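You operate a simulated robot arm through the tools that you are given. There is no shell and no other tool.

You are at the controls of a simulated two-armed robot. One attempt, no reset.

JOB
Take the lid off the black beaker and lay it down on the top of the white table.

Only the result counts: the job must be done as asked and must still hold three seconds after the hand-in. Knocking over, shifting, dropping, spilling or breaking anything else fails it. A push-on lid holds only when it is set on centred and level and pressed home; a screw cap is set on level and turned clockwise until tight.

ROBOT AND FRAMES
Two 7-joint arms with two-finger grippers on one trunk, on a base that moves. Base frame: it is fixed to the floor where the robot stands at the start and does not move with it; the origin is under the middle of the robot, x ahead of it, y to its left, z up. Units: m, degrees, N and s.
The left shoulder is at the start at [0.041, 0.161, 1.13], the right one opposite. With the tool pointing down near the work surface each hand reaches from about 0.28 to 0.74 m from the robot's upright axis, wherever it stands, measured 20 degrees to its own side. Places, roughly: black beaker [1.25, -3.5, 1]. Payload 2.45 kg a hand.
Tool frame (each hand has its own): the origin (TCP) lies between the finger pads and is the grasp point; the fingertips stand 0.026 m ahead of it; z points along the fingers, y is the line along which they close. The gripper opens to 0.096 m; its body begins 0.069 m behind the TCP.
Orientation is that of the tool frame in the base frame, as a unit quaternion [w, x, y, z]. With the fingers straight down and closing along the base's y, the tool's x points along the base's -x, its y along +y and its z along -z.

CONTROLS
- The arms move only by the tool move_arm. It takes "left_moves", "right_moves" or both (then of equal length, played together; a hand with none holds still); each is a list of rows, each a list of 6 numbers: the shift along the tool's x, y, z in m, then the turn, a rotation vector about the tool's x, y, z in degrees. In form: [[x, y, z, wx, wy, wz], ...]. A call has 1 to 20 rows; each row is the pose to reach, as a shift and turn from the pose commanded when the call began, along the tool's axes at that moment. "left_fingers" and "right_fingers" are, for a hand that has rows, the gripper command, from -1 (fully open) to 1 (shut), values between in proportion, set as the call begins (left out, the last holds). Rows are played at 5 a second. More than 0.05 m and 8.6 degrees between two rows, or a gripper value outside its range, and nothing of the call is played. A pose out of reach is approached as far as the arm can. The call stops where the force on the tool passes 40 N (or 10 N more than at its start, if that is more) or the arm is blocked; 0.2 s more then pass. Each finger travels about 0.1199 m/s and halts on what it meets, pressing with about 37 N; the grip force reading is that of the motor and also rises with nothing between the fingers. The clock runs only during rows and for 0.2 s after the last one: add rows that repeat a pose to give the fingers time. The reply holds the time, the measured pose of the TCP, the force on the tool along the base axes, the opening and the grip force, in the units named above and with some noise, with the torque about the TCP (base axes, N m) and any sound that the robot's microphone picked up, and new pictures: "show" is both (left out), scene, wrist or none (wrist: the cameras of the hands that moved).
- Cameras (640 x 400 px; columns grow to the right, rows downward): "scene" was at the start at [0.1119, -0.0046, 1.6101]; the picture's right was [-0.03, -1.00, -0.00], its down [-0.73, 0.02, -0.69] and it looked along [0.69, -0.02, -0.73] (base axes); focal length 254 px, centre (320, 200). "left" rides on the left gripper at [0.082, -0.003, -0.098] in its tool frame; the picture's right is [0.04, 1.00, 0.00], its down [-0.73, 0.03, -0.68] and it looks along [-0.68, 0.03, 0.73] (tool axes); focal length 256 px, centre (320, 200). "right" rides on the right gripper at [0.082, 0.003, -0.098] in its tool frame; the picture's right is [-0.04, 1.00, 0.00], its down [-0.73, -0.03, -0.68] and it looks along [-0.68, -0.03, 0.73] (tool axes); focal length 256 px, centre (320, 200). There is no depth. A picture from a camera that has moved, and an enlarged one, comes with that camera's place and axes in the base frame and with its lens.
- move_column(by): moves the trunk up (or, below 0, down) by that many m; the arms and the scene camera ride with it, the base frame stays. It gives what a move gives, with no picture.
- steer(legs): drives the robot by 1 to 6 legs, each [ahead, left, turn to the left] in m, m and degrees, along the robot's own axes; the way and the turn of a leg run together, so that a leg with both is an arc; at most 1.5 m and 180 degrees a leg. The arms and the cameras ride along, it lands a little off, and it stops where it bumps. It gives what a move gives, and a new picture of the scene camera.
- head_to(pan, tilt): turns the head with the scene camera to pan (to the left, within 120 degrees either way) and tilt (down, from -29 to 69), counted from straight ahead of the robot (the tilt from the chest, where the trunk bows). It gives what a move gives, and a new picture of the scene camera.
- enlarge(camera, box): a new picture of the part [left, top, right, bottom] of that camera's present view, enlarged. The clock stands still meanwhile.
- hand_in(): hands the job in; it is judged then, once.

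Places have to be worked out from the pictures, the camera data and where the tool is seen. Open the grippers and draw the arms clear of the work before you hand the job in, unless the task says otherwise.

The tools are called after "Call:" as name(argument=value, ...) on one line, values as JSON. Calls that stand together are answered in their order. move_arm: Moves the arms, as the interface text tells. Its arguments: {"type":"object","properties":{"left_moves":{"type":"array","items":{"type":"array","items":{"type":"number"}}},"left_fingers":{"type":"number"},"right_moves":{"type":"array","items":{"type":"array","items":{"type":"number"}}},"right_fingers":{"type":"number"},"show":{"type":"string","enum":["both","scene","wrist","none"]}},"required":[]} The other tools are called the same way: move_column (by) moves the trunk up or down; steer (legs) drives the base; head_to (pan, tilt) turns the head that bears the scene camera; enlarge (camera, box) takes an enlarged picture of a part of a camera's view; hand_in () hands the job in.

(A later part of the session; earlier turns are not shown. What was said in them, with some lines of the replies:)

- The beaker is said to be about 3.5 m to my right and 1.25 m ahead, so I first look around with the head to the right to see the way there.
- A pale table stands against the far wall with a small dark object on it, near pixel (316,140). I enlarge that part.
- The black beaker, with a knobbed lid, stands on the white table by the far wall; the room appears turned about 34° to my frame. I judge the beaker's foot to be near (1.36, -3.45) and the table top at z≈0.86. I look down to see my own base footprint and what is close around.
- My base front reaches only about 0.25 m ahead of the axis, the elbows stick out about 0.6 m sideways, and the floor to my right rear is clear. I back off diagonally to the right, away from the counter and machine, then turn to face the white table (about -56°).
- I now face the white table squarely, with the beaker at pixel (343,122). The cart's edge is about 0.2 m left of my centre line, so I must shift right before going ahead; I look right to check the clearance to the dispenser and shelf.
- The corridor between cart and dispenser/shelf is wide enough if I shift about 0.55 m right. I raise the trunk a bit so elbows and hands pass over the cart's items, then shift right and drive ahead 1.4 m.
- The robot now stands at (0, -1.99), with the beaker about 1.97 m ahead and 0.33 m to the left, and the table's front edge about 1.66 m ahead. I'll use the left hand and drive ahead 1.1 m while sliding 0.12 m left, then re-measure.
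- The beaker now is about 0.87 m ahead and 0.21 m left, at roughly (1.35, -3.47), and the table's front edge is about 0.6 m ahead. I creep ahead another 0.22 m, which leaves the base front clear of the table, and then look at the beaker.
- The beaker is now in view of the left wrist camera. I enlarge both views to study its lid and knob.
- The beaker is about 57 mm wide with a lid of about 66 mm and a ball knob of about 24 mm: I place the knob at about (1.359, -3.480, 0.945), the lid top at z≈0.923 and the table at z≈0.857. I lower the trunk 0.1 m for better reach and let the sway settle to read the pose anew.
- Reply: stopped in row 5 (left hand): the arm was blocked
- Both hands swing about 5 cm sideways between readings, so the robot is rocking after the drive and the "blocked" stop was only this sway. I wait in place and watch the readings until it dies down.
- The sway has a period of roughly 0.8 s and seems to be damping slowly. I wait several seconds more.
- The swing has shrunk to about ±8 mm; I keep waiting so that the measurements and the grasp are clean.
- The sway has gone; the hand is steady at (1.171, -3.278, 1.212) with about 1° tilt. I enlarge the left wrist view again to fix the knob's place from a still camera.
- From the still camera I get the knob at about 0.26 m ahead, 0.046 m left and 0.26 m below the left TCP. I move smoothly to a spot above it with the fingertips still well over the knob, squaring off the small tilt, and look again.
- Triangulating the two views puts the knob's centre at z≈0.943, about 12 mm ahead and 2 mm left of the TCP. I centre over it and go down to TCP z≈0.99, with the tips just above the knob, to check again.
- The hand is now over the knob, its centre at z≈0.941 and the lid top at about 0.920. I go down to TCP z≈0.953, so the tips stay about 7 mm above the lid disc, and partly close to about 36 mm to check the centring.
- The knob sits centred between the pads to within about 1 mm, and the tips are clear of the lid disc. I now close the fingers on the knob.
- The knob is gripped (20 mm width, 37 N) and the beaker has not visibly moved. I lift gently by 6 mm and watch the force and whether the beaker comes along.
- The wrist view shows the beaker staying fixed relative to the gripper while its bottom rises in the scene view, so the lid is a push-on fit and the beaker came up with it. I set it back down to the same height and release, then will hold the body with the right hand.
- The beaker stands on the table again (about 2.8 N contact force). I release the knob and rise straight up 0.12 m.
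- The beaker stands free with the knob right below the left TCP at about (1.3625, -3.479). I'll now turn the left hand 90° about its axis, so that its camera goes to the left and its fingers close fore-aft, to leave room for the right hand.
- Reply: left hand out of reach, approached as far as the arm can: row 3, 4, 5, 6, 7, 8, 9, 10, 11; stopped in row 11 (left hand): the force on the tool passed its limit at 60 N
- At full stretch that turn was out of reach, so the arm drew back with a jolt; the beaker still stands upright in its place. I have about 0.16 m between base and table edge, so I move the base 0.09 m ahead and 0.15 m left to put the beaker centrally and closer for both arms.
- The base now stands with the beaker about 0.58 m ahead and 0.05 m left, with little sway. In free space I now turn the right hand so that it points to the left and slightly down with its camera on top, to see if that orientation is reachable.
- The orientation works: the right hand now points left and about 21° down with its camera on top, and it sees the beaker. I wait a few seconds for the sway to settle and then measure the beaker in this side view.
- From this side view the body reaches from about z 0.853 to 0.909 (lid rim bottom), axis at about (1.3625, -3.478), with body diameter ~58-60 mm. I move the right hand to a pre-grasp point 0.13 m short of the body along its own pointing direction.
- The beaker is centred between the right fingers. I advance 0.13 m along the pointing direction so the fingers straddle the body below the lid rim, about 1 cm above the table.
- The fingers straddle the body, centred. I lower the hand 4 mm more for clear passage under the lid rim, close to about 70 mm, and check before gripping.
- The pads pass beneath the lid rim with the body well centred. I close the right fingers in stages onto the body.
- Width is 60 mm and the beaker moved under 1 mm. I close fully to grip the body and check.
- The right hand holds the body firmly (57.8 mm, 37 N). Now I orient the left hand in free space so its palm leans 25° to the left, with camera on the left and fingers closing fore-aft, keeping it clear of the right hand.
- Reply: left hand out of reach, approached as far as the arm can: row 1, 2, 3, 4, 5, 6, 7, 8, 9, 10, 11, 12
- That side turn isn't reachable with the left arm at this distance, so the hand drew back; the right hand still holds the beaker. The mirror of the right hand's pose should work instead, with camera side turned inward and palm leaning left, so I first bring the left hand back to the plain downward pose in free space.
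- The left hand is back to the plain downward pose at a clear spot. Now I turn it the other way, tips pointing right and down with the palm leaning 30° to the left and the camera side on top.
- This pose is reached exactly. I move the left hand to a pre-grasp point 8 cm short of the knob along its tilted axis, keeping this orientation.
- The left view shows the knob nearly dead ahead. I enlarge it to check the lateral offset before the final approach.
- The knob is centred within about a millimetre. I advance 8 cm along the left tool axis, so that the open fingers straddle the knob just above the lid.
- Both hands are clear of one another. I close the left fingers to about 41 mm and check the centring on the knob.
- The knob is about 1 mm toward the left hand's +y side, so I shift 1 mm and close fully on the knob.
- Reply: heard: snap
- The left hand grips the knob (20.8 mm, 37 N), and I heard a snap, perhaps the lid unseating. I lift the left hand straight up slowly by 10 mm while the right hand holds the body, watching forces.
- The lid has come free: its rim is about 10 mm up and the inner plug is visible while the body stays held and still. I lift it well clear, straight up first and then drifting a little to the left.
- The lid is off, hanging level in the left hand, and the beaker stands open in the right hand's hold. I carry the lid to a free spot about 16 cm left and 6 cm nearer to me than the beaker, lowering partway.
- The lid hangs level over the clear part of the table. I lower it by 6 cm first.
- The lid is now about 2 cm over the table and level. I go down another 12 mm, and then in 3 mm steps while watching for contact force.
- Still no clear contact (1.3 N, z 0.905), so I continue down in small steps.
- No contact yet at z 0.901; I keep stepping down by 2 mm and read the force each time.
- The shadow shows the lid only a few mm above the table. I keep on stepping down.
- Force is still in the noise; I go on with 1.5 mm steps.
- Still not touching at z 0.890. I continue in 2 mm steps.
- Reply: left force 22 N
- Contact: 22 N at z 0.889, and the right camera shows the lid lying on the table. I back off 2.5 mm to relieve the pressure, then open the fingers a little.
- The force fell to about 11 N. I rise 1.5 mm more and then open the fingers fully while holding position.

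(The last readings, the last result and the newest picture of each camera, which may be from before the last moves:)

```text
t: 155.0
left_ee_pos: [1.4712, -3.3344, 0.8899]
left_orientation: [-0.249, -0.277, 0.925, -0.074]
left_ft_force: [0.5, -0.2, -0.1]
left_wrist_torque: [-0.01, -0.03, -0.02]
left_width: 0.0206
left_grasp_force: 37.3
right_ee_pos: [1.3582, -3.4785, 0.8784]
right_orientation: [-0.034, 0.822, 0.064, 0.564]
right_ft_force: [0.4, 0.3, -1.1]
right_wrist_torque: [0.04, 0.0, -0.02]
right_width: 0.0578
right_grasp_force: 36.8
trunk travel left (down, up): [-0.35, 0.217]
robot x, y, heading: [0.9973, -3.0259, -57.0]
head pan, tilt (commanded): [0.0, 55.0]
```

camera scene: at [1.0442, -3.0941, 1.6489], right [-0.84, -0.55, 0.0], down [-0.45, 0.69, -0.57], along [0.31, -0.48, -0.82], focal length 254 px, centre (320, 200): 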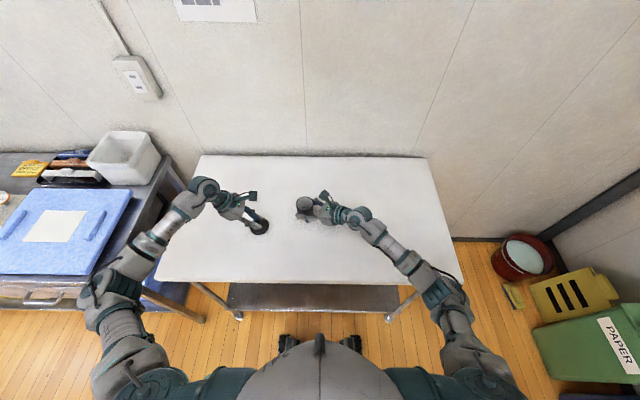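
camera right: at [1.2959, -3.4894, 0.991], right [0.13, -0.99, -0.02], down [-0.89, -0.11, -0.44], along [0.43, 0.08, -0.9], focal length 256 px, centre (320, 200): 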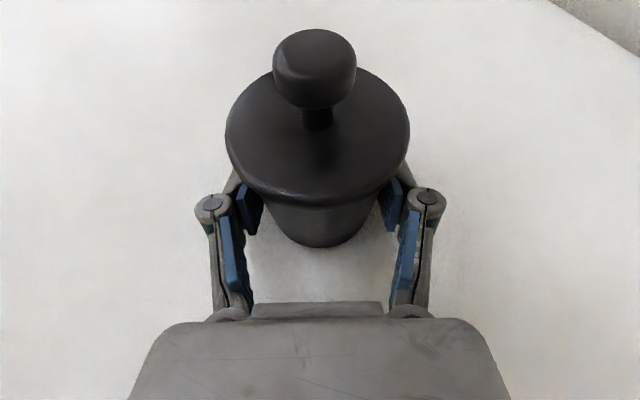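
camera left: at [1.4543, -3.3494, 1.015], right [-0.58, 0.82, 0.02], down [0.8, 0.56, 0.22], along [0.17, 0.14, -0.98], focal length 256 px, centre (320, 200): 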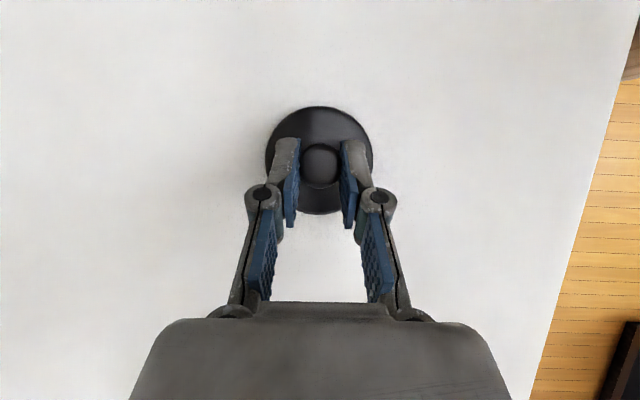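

The load is off (≈0 N), so the lid is resting or within a millimetre of it. I ease down 0.7 mm and open the fingers.

Call:
move_arm(left_moves=[[-0.0002, 0, 0.0003, 0, 0, 0], [-0.0004, 0, 0.0006, 0, 0, 0], [-0.0004, 0, 0.0006, 0, 0, 0]], show="none")

Call:
move_arm(left_moves=[[0, 0, 0, 0, 0, 0], [0, 0, 0, 0, 0, 0], [0, 0, 0, 0, 0, 0], [0, 0, 0, 0, 0, 0], [0, 0, 0, 0, 0, 0]], left_fingers=-1, show="both")

Call:
enlarge(camera="scene", box=[225, 185, 305, 245])

Call:
enlarge(camera="right", box=[0, 0, 640, 400])

```text
t: 155.8
left_ee_pos: [1.4704, -3.3347, 0.8895]
left_orientation: [-0.25, -0.278, 0.925, -0.075]
left_ft_force: [-1.1, -0.4, 0.0]
left_wrist_torque: [0.01, 0.02, 0.02]
left_width: 0.0207
left_grasp_force: 37.2
right_ee_pos: [1.3583, -3.4785, 0.8777]
right_orientation: [-0.034, 0.822, 0.065, 0.564]
right_ft_force: [0.5, -0.1, 0.7]
right_wrist_torque: [0.0, -0.03, 0.03]
right_width: 0.0578
right_grasp_force: 37.0
trunk travel left (down, up): [-0.35, 0.217]
robot x, y, heading: [1.0003, -3.0192, -56.6]
head pan, tilt (commanded): [0.0, 55.0]
```

```text
t: 157.0
left_ee_pos: [1.4696, -3.3347, 0.8899]
left_orientation: [-0.25, -0.277, 0.925, -0.075]
left_ft_force: [-0.1, 0.5, 0.2]
left_wrist_torque: [0.0, -0.01, -0.01]
left_width: 0.0962
left_grasp_force: 0.1
right_ee_pos: [1.3581, -3.4782, 0.8776]
right_orientation: [-0.034, 0.822, 0.064, 0.564]
right_ft_force: [-0.3, 0.2, 0.3]
right_wrist_torque: [-0.01, -0.01, 0.0]
right_width: 0.058
right_grasp_force: 36.9
trunk travel left (down, up): [-0.35, 0.217]
robot x, y, heading: [0.9959, -3.0229, -56.5]
head pan, tilt (commanded): [0.0, 55.0]
camera scene: at [1.0441, -3.0941, 1.6489], right [-0.84, -0.55, 0.0], down [-0.45, 0.69, -0.57], along [0.31, -0.48, -0.82], focal length 254 px, centre (320, 200)
camera left: at [1.4551, -3.3498, 1.0158], right [-0.58, 0.82, 0.02], down [0.8, 0.56, 0.22], along [0.17, 0.14, -0.98], focal length 256 px, centre (320, 200)
```

scene: 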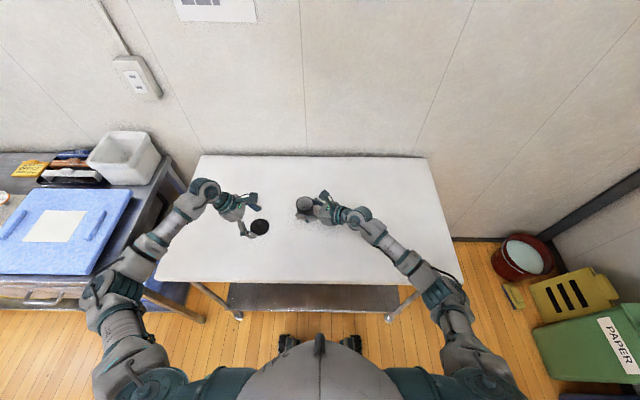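
left: 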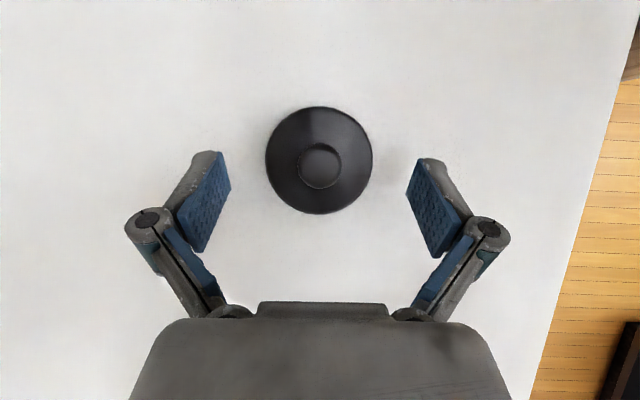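

```text
6.67 times, centred on (265, 215) of scene
camera zoom: at [1.0441, -3.0941, 1.6489], right [-0.84, -0.55, 0.0], down [-0.45, 0.69, -0.57], along [0.31, -0.48, -0.82], focal length 1694 px, centre (687, 100)
```

zoom: 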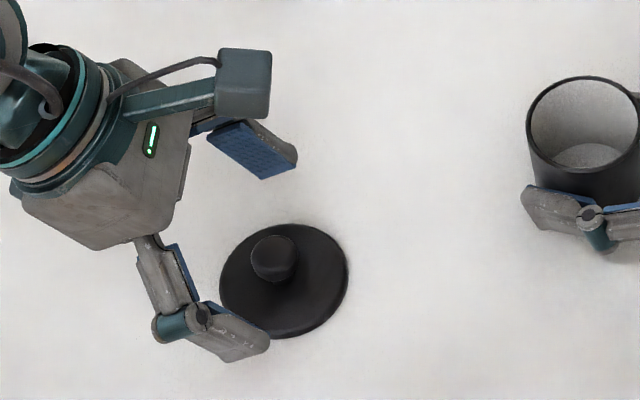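

```text
1.00 times, centred on (320, 200) of right (not enlarged: the box is as wide or as high as the picture)
camera zoom: at [1.2964, -3.4891, 0.9909], right [0.13, -0.99, -0.02], down [-0.89, -0.11, -0.44], along [0.43, 0.08, -0.9], focal length 256 px, centre (320, 200)
```

zoom: 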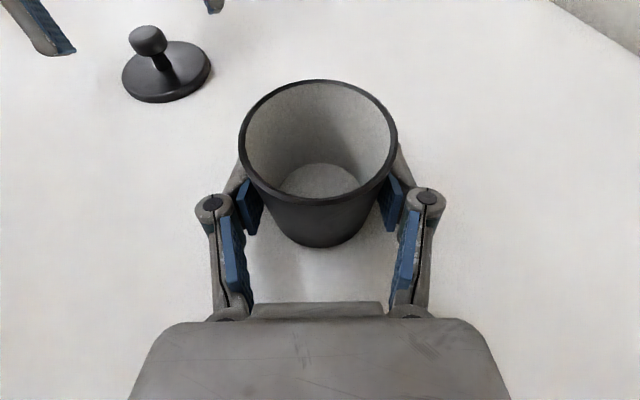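

The lid lies flat on the table, knob up, and the left fingers are open around it. I withdraw the left hand back along its axis by 14 cm, clear of the lid.

Call:
move_arm(left_moves=[[0, 0, -0.004, 0, 0, 0], [0, 0, -0.012, 0, 0, 0], [0, 0, -0.024, 0, 0, 0], [0, 0, -0.038, 0, 0, 0], [0, 0, -0.053, 0, 0, 0], [0, 0, -0.068, 0, 0, 0], [0, 0, -0.083, 0, 0, 0], [0, 0, -0.098, 0, 0, 0], [0, 0, -0.112, 0, 0, 0], [0, 0, -0.124, 0, 0, 0], [0, 0, -0.133, 0, 0, 0], [0, 0, -0.138, 0, 0, 0], [0, 0, -0.14, 0, 0, 0], [0, 0, -0.14, 0, 0, 0]], left_fingers=-1, show="both")

```text
t: 160.0
left_ee_pos: [1.5292, -3.2954, 1.0125]
left_orientation: [-0.249, -0.278, 0.925, -0.074]
left_ft_force: [0.4, 0.0, -0.7]
left_wrist_torque: [0.01, -0.01, 0.0]
left_width: 0.0959
left_grasp_force: 0.1
right_ee_pos: [1.3579, -3.4793, 0.879]
right_orientation: [-0.034, 0.822, 0.065, 0.564]
right_ft_force: [0.1, 1.1, -0.3]
right_wrist_torque: [0.02, -0.01, 0.01]
right_width: 0.0579
right_grasp_force: 37.0
trunk travel left (down, up): [-0.35, 0.217]
robot x, y, heading: [1.0004, -3.0206, -56.7]
head pan, tilt (commanded): [0.0, 55.0]
camera scene: at [1.0446, -3.0937, 1.6489], right [-0.84, -0.55, 0.0], down [-0.45, 0.69, -0.57], along [0.31, -0.48, -0.82], focal length 254 px, centre (320, 200)
camera left: at [1.5137, -3.3108, 1.1373], right [-0.58, 0.82, 0.02], down [0.8, 0.56, 0.22], along [0.17, 0.14, -0.98], focal length 256 px, centre (320, 200)
```

scene: 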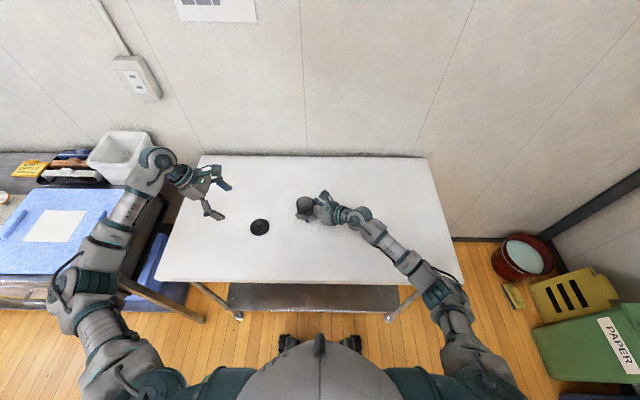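
left: 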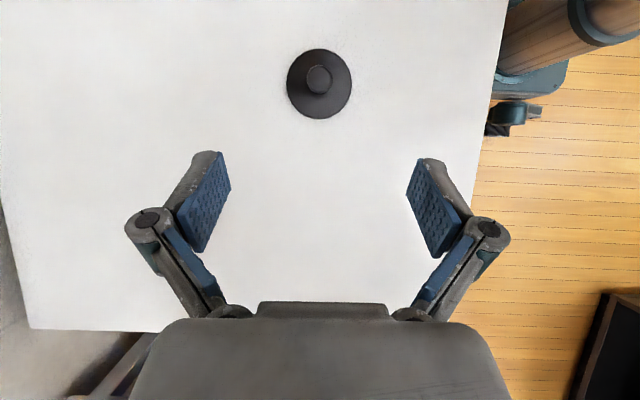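

The lid is well placed. I raise the left hand straight up and a bit toward me, away from the white bin on the neighbouring table.

Call:
move_arm(left_moves=[[0.003, 0.003, -0.005, 0, 0, 0], [0.008, 0.008, -0.014, 0, 0, 0], [0.015, 0.016, -0.026, 0, 0, 0], [0.023, 0.025, -0.04, 0, 0, 0], [0.031, 0.034, -0.054, 0, 0, 0], [0.039, 0.044, -0.067, 0, 0, 0], [0.045, 0.052, -0.078, 0, 0, 0], [0.049, 0.058, -0.084, 0, 0, 0], [0.0502, 0.06, -0.0865, 0, 0, 0], [0.0502, 0.06, -0.0865, 0, 0, 0]], left_fingers=-1, show="scene")

Call:
enlarge(camera="right", box=[160, 60, 480, 260])

```text
t: 162.2
left_ee_pos: [1.496, -3.2455, 1.1115]
left_orientation: [-0.247, -0.278, 0.925, -0.074]
left_ft_force: [0.8, -0.3, 0.7]
left_wrist_torque: [0.02, 0.03, -0.03]
left_width: 0.0961
left_grasp_force: 0.2
right_ee_pos: [1.358, -3.4789, 0.8801]
right_orientation: [-0.035, 0.823, 0.065, 0.564]
right_ft_force: [0.2, 0.0, 0.1]
right_wrist_torque: [-0.01, 0.0, -0.02]
right_width: 0.0577
right_grasp_force: 37.2
trunk travel left (down, up): [-0.35, 0.217]
robot x, y, heading: [0.9975, -3.0213, -56.8]
head pan, tilt (commanded): [0.0, 55.0]
camera scene: at [1.0445, -3.0934, 1.649], right [-0.84, -0.55, 0.0], down [-0.45, 0.69, -0.57], along [0.31, -0.48, -0.82], focal length 254 px, centre (320, 200)
```

scene: 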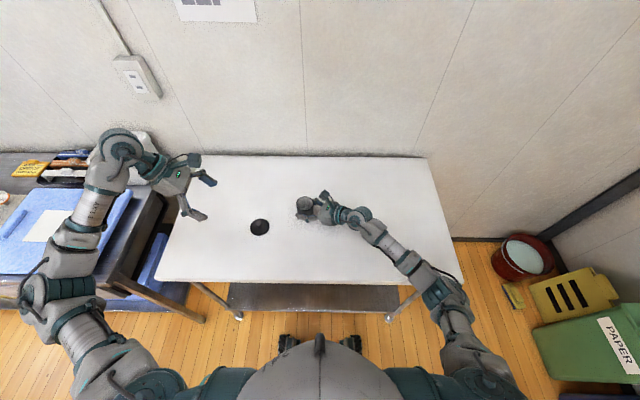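

```text
2.00 times, centred on (320, 160) of right
camera zoom: at [1.2965, -3.489, 0.9909], right [0.13, -0.99, -0.02], down [-0.89, -0.11, -0.44], along [0.43, 0.08, -0.9], focal length 512 px, centre (320, 280)
```

zoom: 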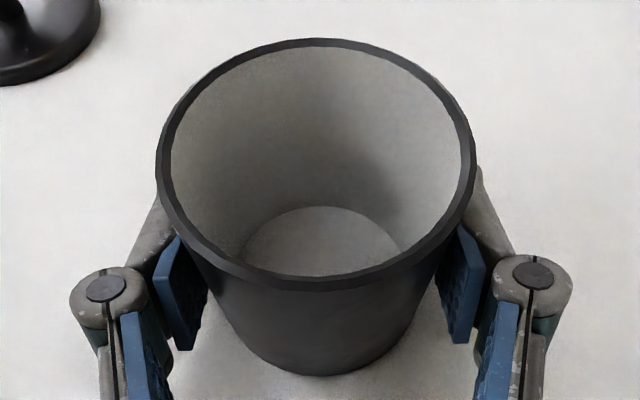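

The left hand is clear. Now I release the beaker: open the right fingers first to about 66 mm, then fully, holding the hand still.

Call:
move_arm(right_moves=[[0, 0, 0, 0, 0, 0], [0, 0, 0, 0, 0, 0], [0, 0, 0, 0, 0, 0]], right_fingers=-0.38, show="none")

Call:
move_arm(right_moves=[[0, 0, 0, 0, 0, 0], [0, 0, 0, 0, 0, 0], [0, 0, 0, 0, 0, 0]], right_fingers=-1, show="wrist")

Call:
enlarge(camera="right", box=[160, 60, 480, 260])

```text
t: 163.0
left_ee_pos: [1.4965, -3.2453, 1.1126]
left_orientation: [-0.248, -0.277, 0.925, -0.075]
left_ft_force: [-0.7, -0.4, -0.1]
left_wrist_torque: [0.01, -0.01, 0.02]
left_width: 0.0961
left_grasp_force: 0.1
right_ee_pos: [1.3584, -3.4783, 0.8785]
right_orientation: [-0.034, 0.822, 0.065, 0.564]
right_ft_force: [0.8, -0.1, -0.7]
right_wrist_torque: [-0.01, -0.01, 0.02]
right_width: 0.0664
right_grasp_force: 0.1
trunk travel left (down, up): [-0.35, 0.217]
robot x, y, heading: [1.0038, -3.0263, -57.0]
head pan, tilt (commanded): [0.0, 55.0]
```

```text
t: 163.8
left_ee_pos: [1.4968, -3.2458, 1.1113]
left_orientation: [-0.248, -0.277, 0.925, -0.074]
left_ft_force: [-0.9, -0.2, 0.3]
left_wrist_torque: [0.02, 0.0, 0.01]
left_width: 0.096
left_grasp_force: 0.1
right_ee_pos: [1.3591, -3.4794, 0.8794]
right_orientation: [-0.034, 0.823, 0.065, 0.564]
right_ft_force: [-0.1, -0.2, -0.1]
right_wrist_torque: [0.0, 0.01, 0.02]
right_width: 0.0962
right_grasp_force: 0.2
trunk travel left (down, up): [-0.35, 0.217]
robot x, y, heading: [0.9972, -3.0258, -56.8]
head pan, tilt (commanded): [0.0, 55.0]
camera right: at [1.2964, -3.4891, 0.9909], right [0.13, -0.99, -0.02], down [-0.89, -0.11, -0.44], along [0.43, 0.08, -0.9], focal length 256 px, centre (320, 200)
```

right: 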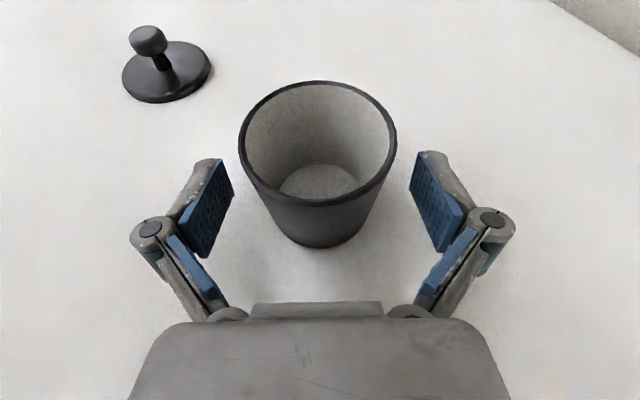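

```text
2.00 times, centred on (320, 160) of right
camera zoom: at [1.2964, -3.4891, 0.9909], right [0.13, -0.99, -0.02], down [-0.89, -0.11, -0.44], along [0.43, 0.08, -0.9], focal length 512 px, centre (320, 280)
```

zoom: 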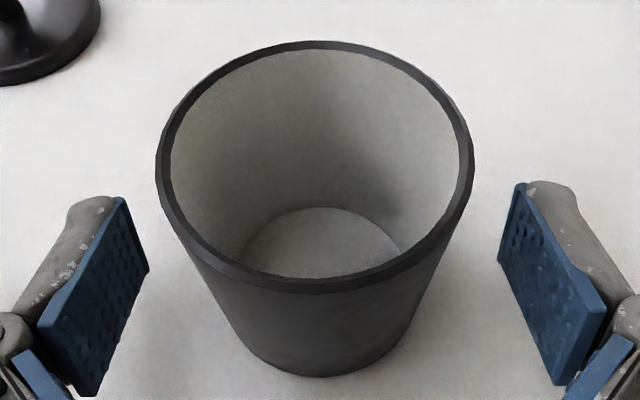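

The beaker stands free and upright between the open fingers. I withdraw the right hand backward along its axis by 16 cm.

Call:
move_arm(right_moves=[[0, 0, -0.004, 0, 0, 0], [0, 0, -0.012, 0, 0, 0], [0, 0, -0.023, 0, 0, 0], [0, 0, -0.036, 0, 0, 0], [0, 0, -0.05, 0, 0, 0], [0, 0, -0.064, 0, 0, 0], [0, 0, -0.078, 0, 0, 0], [0, 0, -0.093, 0, 0, 0], [0, 0, -0.108, 0, 0, 0], [0, 0, -0.122, 0, 0, 0], [0, 0, -0.136, 0, 0, 0], [0, 0, -0.147, 0, 0, 0], [0, 0, -0.155, 0, 0, 0], [0, 0, -0.16, 0, 0, 0], [0, 0, -0.16, 0, 0, 0]], right_fingers=-1, show="both")

```text
t: 167.0
left_ee_pos: [1.4969, -3.2465, 1.1124]
left_orientation: [-0.248, -0.278, 0.925, -0.074]
left_ft_force: [-1.0, -0.2, 0.2]
left_wrist_torque: [0.0, 0.02, 0.02]
left_width: 0.0963
left_grasp_force: 0.1
right_ee_pos: [1.2092, -3.5008, 0.9376]
right_orientation: [-0.034, 0.823, 0.064, 0.564]
right_ft_force: [-0.3, 0.7, 0.5]
right_wrist_torque: [-0.02, -0.04, 0.01]
right_width: 0.0961
right_grasp_force: 0.1
trunk travel left (down, up): [-0.35, 0.217]
robot x, y, heading: [0.9991, -3.0239, -56.8]
head pan, tilt (commanded): [0.0, 55.0]
camera scene: at [1.0429, -3.0938, 1.649], right [-0.84, -0.55, 0.0], down [-0.45, 0.69, -0.57], along [0.31, -0.48, -0.82], focal length 254 px, centre (320, 200)
camera right: at [1.1484, -3.5098, 1.049], right [0.13, -0.99, -0.02], down [-0.89, -0.11, -0.44], along [0.43, 0.08, -0.9], focal length 256 px, centre (320, 200)
```

scene: 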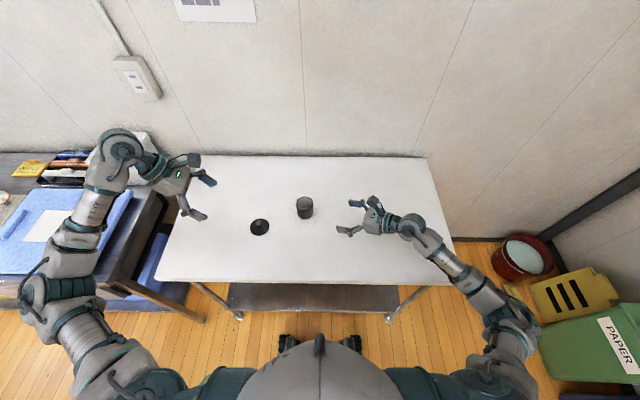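
right: 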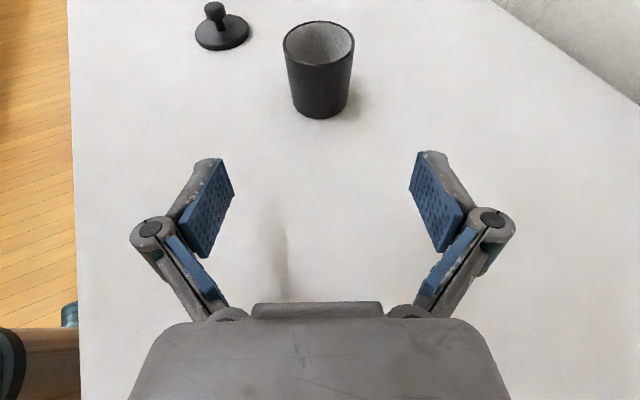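

Both the open beaker and the lid stand well on the table. I raise the right hand and draw it further back, clear of the work.

Call:
move_arm(right_moves=[[0.004, 0, -0.004, 0, 0, 0], [0.012, 0, -0.012, 0, 0, 0], [0.024, 0, -0.023, 0, 0, 0], [0.038, 0, -0.036, 0, 0, 0], [0.053, 0, -0.051, 0, 0, 0], [0.069, 0, -0.066, 0, 0, 0], [0.085, 0, -0.081, 0, 0, 0], [0.1, 0, -0.095, 0, 0, 0], [0.114, 0, -0.109, 0, 0, 0], [0.126, 0, -0.12, 0, 0, 0], [0.135, 0, -0.129, 0, 0, 0], [0.14, 0, -0.134, 0, 0, 0], [0.14, 0, -0.134, 0, 0, 0], [0.14, 0, -0.134, 0, 0, 0]], right_fingers=-1, show="both")

Call:
enlarge(camera="scene", box=[225, 175, 345, 255])

Call:
enlarge(camera="left", box=[0, 0, 640, 400])

```text
t: 170.0
left_ee_pos: [1.4956, -3.2464, 1.1103]
left_orientation: [-0.248, -0.278, 0.925, -0.075]
left_ft_force: [-1.3, 0.3, -0.2]
left_wrist_torque: [-0.02, -0.03, -0.03]
left_width: 0.096
left_grasp_force: 0.1
right_ee_pos: [1.1359, -3.5067, 1.1153]
right_orientation: [-0.034, 0.822, 0.065, 0.564]
right_ft_force: [0.3, -0.2, -0.1]
right_wrist_torque: [-0.01, 0.02, -0.01]
right_width: 0.0963
right_grasp_force: 0.1
trunk travel left (down, up): [-0.35, 0.217]
robot x, y, heading: [0.9988, -3.0197, -56.9]
head pan, tilt (commanded): [0.0, 55.0]
camera scene: at [1.0421, -3.094, 1.649], right [-0.84, -0.55, 0.0], down [-0.45, 0.69, -0.57], along [0.31, -0.48, -0.82], focal length 254 px, centre (320, 200)
camera right: at [1.0738, -3.5179, 1.228], right [0.13, -0.99, -0.02], down [-0.89, -0.11, -0.44], along [0.43, 0.08, -0.9], focal length 256 px, centre (320, 200)
```

scene: 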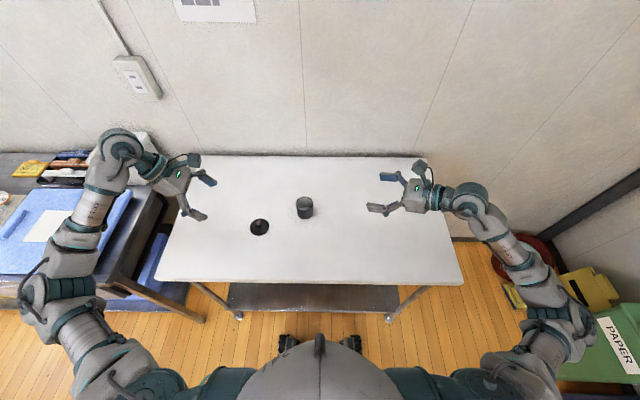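
right: 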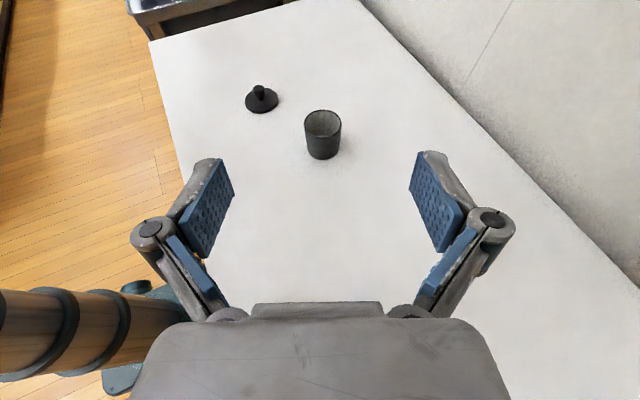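

```text
5.00 times, centred on (285, 215) of scene
camera zoom: at [1.0421, -3.094, 1.649], right [-0.84, -0.55, 0.0], down [-0.45, 0.69, -0.57], along [0.31, -0.48, -0.82], focal length 1271 px, centre (495, 125)
```

zoom: 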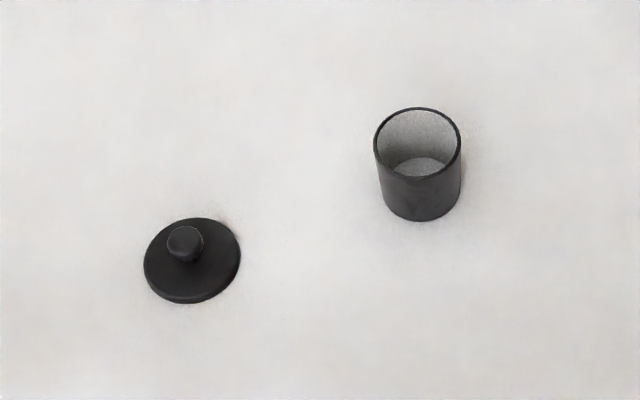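

```text
1.00 times, centred on (320, 200) of left (not enlarged: the box is as wide or as high as the picture)
camera zoom: at [1.4797, -3.2614, 1.2374], right [-0.58, 0.82, 0.02], down [0.8, 0.56, 0.22], along [0.17, 0.14, -0.98], focal length 256 px, centre (320, 200)
```

zoom: 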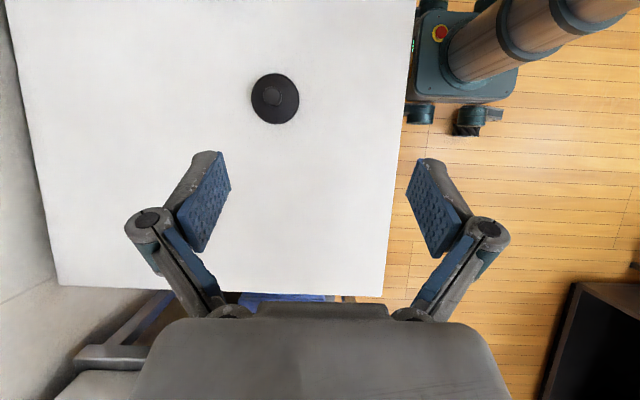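

Lid and open beaker are both lying/standing properly and nothing else moved. For safety I bring the left hand up and back toward me, away from the bin on the neighbouring table, and check that bin.

Call:
move_arm(left_moves=[[0.004, 0.004, -0.003, 0, 0, 0], [0.011, 0.013, -0.007, 0, 0, 0], [0.02, 0.026, -0.01, 0, 0, 0], [0.03, 0.042, -0.013, 0, 0, 0], [0.041, 0.058, -0.015, 0, 0, 0], [0.052, 0.074, -0.016, 0, 0, 0], [0.061, 0.088, -0.017, 0, 0, 0], [0.067, 0.097, -0.018, 0, 0, 0], [0.068, 0.1, -0.018, 0, 0, 0], [0.068, 0.1, -0.018, 0, 0, 0], [0.068, 0.1, -0.018, 0, 0, 0]], left_fingers=-1, show="scene")

Call:
head_to(pan=25, tilt=45)

```text
t: 172.4
left_ee_pos: [1.3979, -3.1898, 1.1604]
left_orientation: [-0.248, -0.277, 0.925, -0.074]
left_ft_force: [-0.2, 0.0, 0.1]
left_wrist_torque: [-0.01, 0.02, -0.01]
left_width: 0.0958
left_grasp_force: 0.1
right_ee_pos: [1.1368, -3.5067, 1.1154]
right_orientation: [-0.034, 0.822, 0.064, 0.564]
right_ft_force: [0.5, 0.0, 0.4]
right_wrist_torque: [-0.01, -0.02, -0.01]
right_width: 0.0961
right_grasp_force: 0.0
trunk travel left (down, up): [-0.35, 0.217]
robot x, y, heading: [1.0, -3.0219, -57.0]
head pan, tilt (commanded): [0.0, 55.0]
camera scene: at [1.0416, -3.0937, 1.649], right [-0.84, -0.55, 0.0], down [-0.45, 0.69, -0.57], along [0.31, -0.48, -0.82], focal length 254 px, centre (320, 200)
```

scene: 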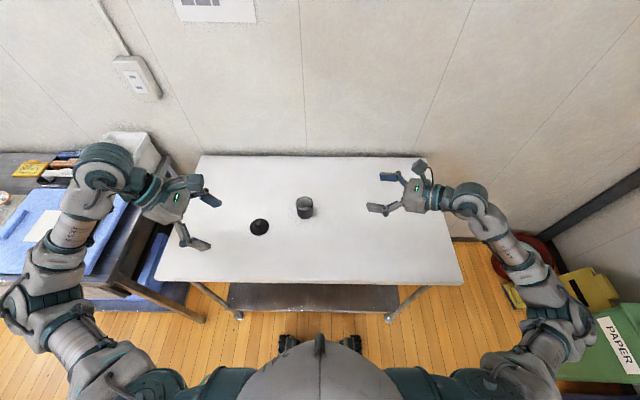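

```text
t: 173.3
left_ee_pos: [1.3975, -3.1899, 1.1618]
left_orientation: [-0.248, -0.277, 0.926, -0.074]
left_ft_force: [0.0, 0.1, 0.5]
left_wrist_torque: [0.02, -0.02, -0.02]
left_width: 0.096
left_grasp_force: 0.1
right_ee_pos: [1.1359, -3.5066, 1.1162]
right_orientation: [-0.034, 0.822, 0.064, 0.564]
right_ft_force: [0.1, -0.2, 0.1]
right_wrist_torque: [0.01, 0.01, 0.01]
right_width: 0.096
right_grasp_force: 0.1
trunk travel left (down, up): [-0.35, 0.217]
robot x, y, heading: [1.0016, -3.0209, -56.7]
head pan, tilt (commanded): [25.0, 45.0]
camera scene: at [1.0713, -3.0763, 1.6624], right [-0.53, -0.85, 0.0], down [-0.6, 0.37, -0.7], along [0.6, -0.37, -0.71], focal length 254 px, centre (320, 200)
```

scene: 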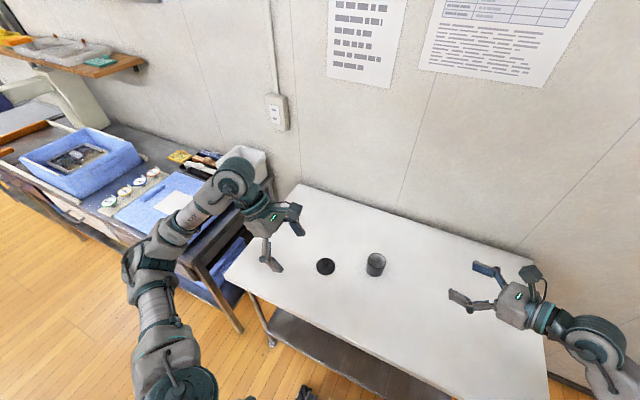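

The lid lies flat, knob up, on the white table; the open beaker stands upright in its place. The neighbouring table's items are undisturbed, and both grippers are open and clear, so I hand the job in.

Call:
hand_in()

```text
The job is handed in.
```

The lid is off the black beaker and lies flat, knob up, on the white table. It is roughly 16 cm left of the beaker and 6 cm nearer the robot. The open beaker stands upright within about a millimetre of where it started, and it was empty.

The lid was a push-on fit, and on the first pull the whole beaker lifted about 6 mm with it. I set it straight back down, held the body with the right hand, and pulled the lid off with the left. A snap was heard as the left hand gripped the knob, and after that the lid came off with almost no force.

The last pictures show nothing else in view moved. Both grippers are open and clear of the work. The job has been handed in, but no verdict has come back yet.
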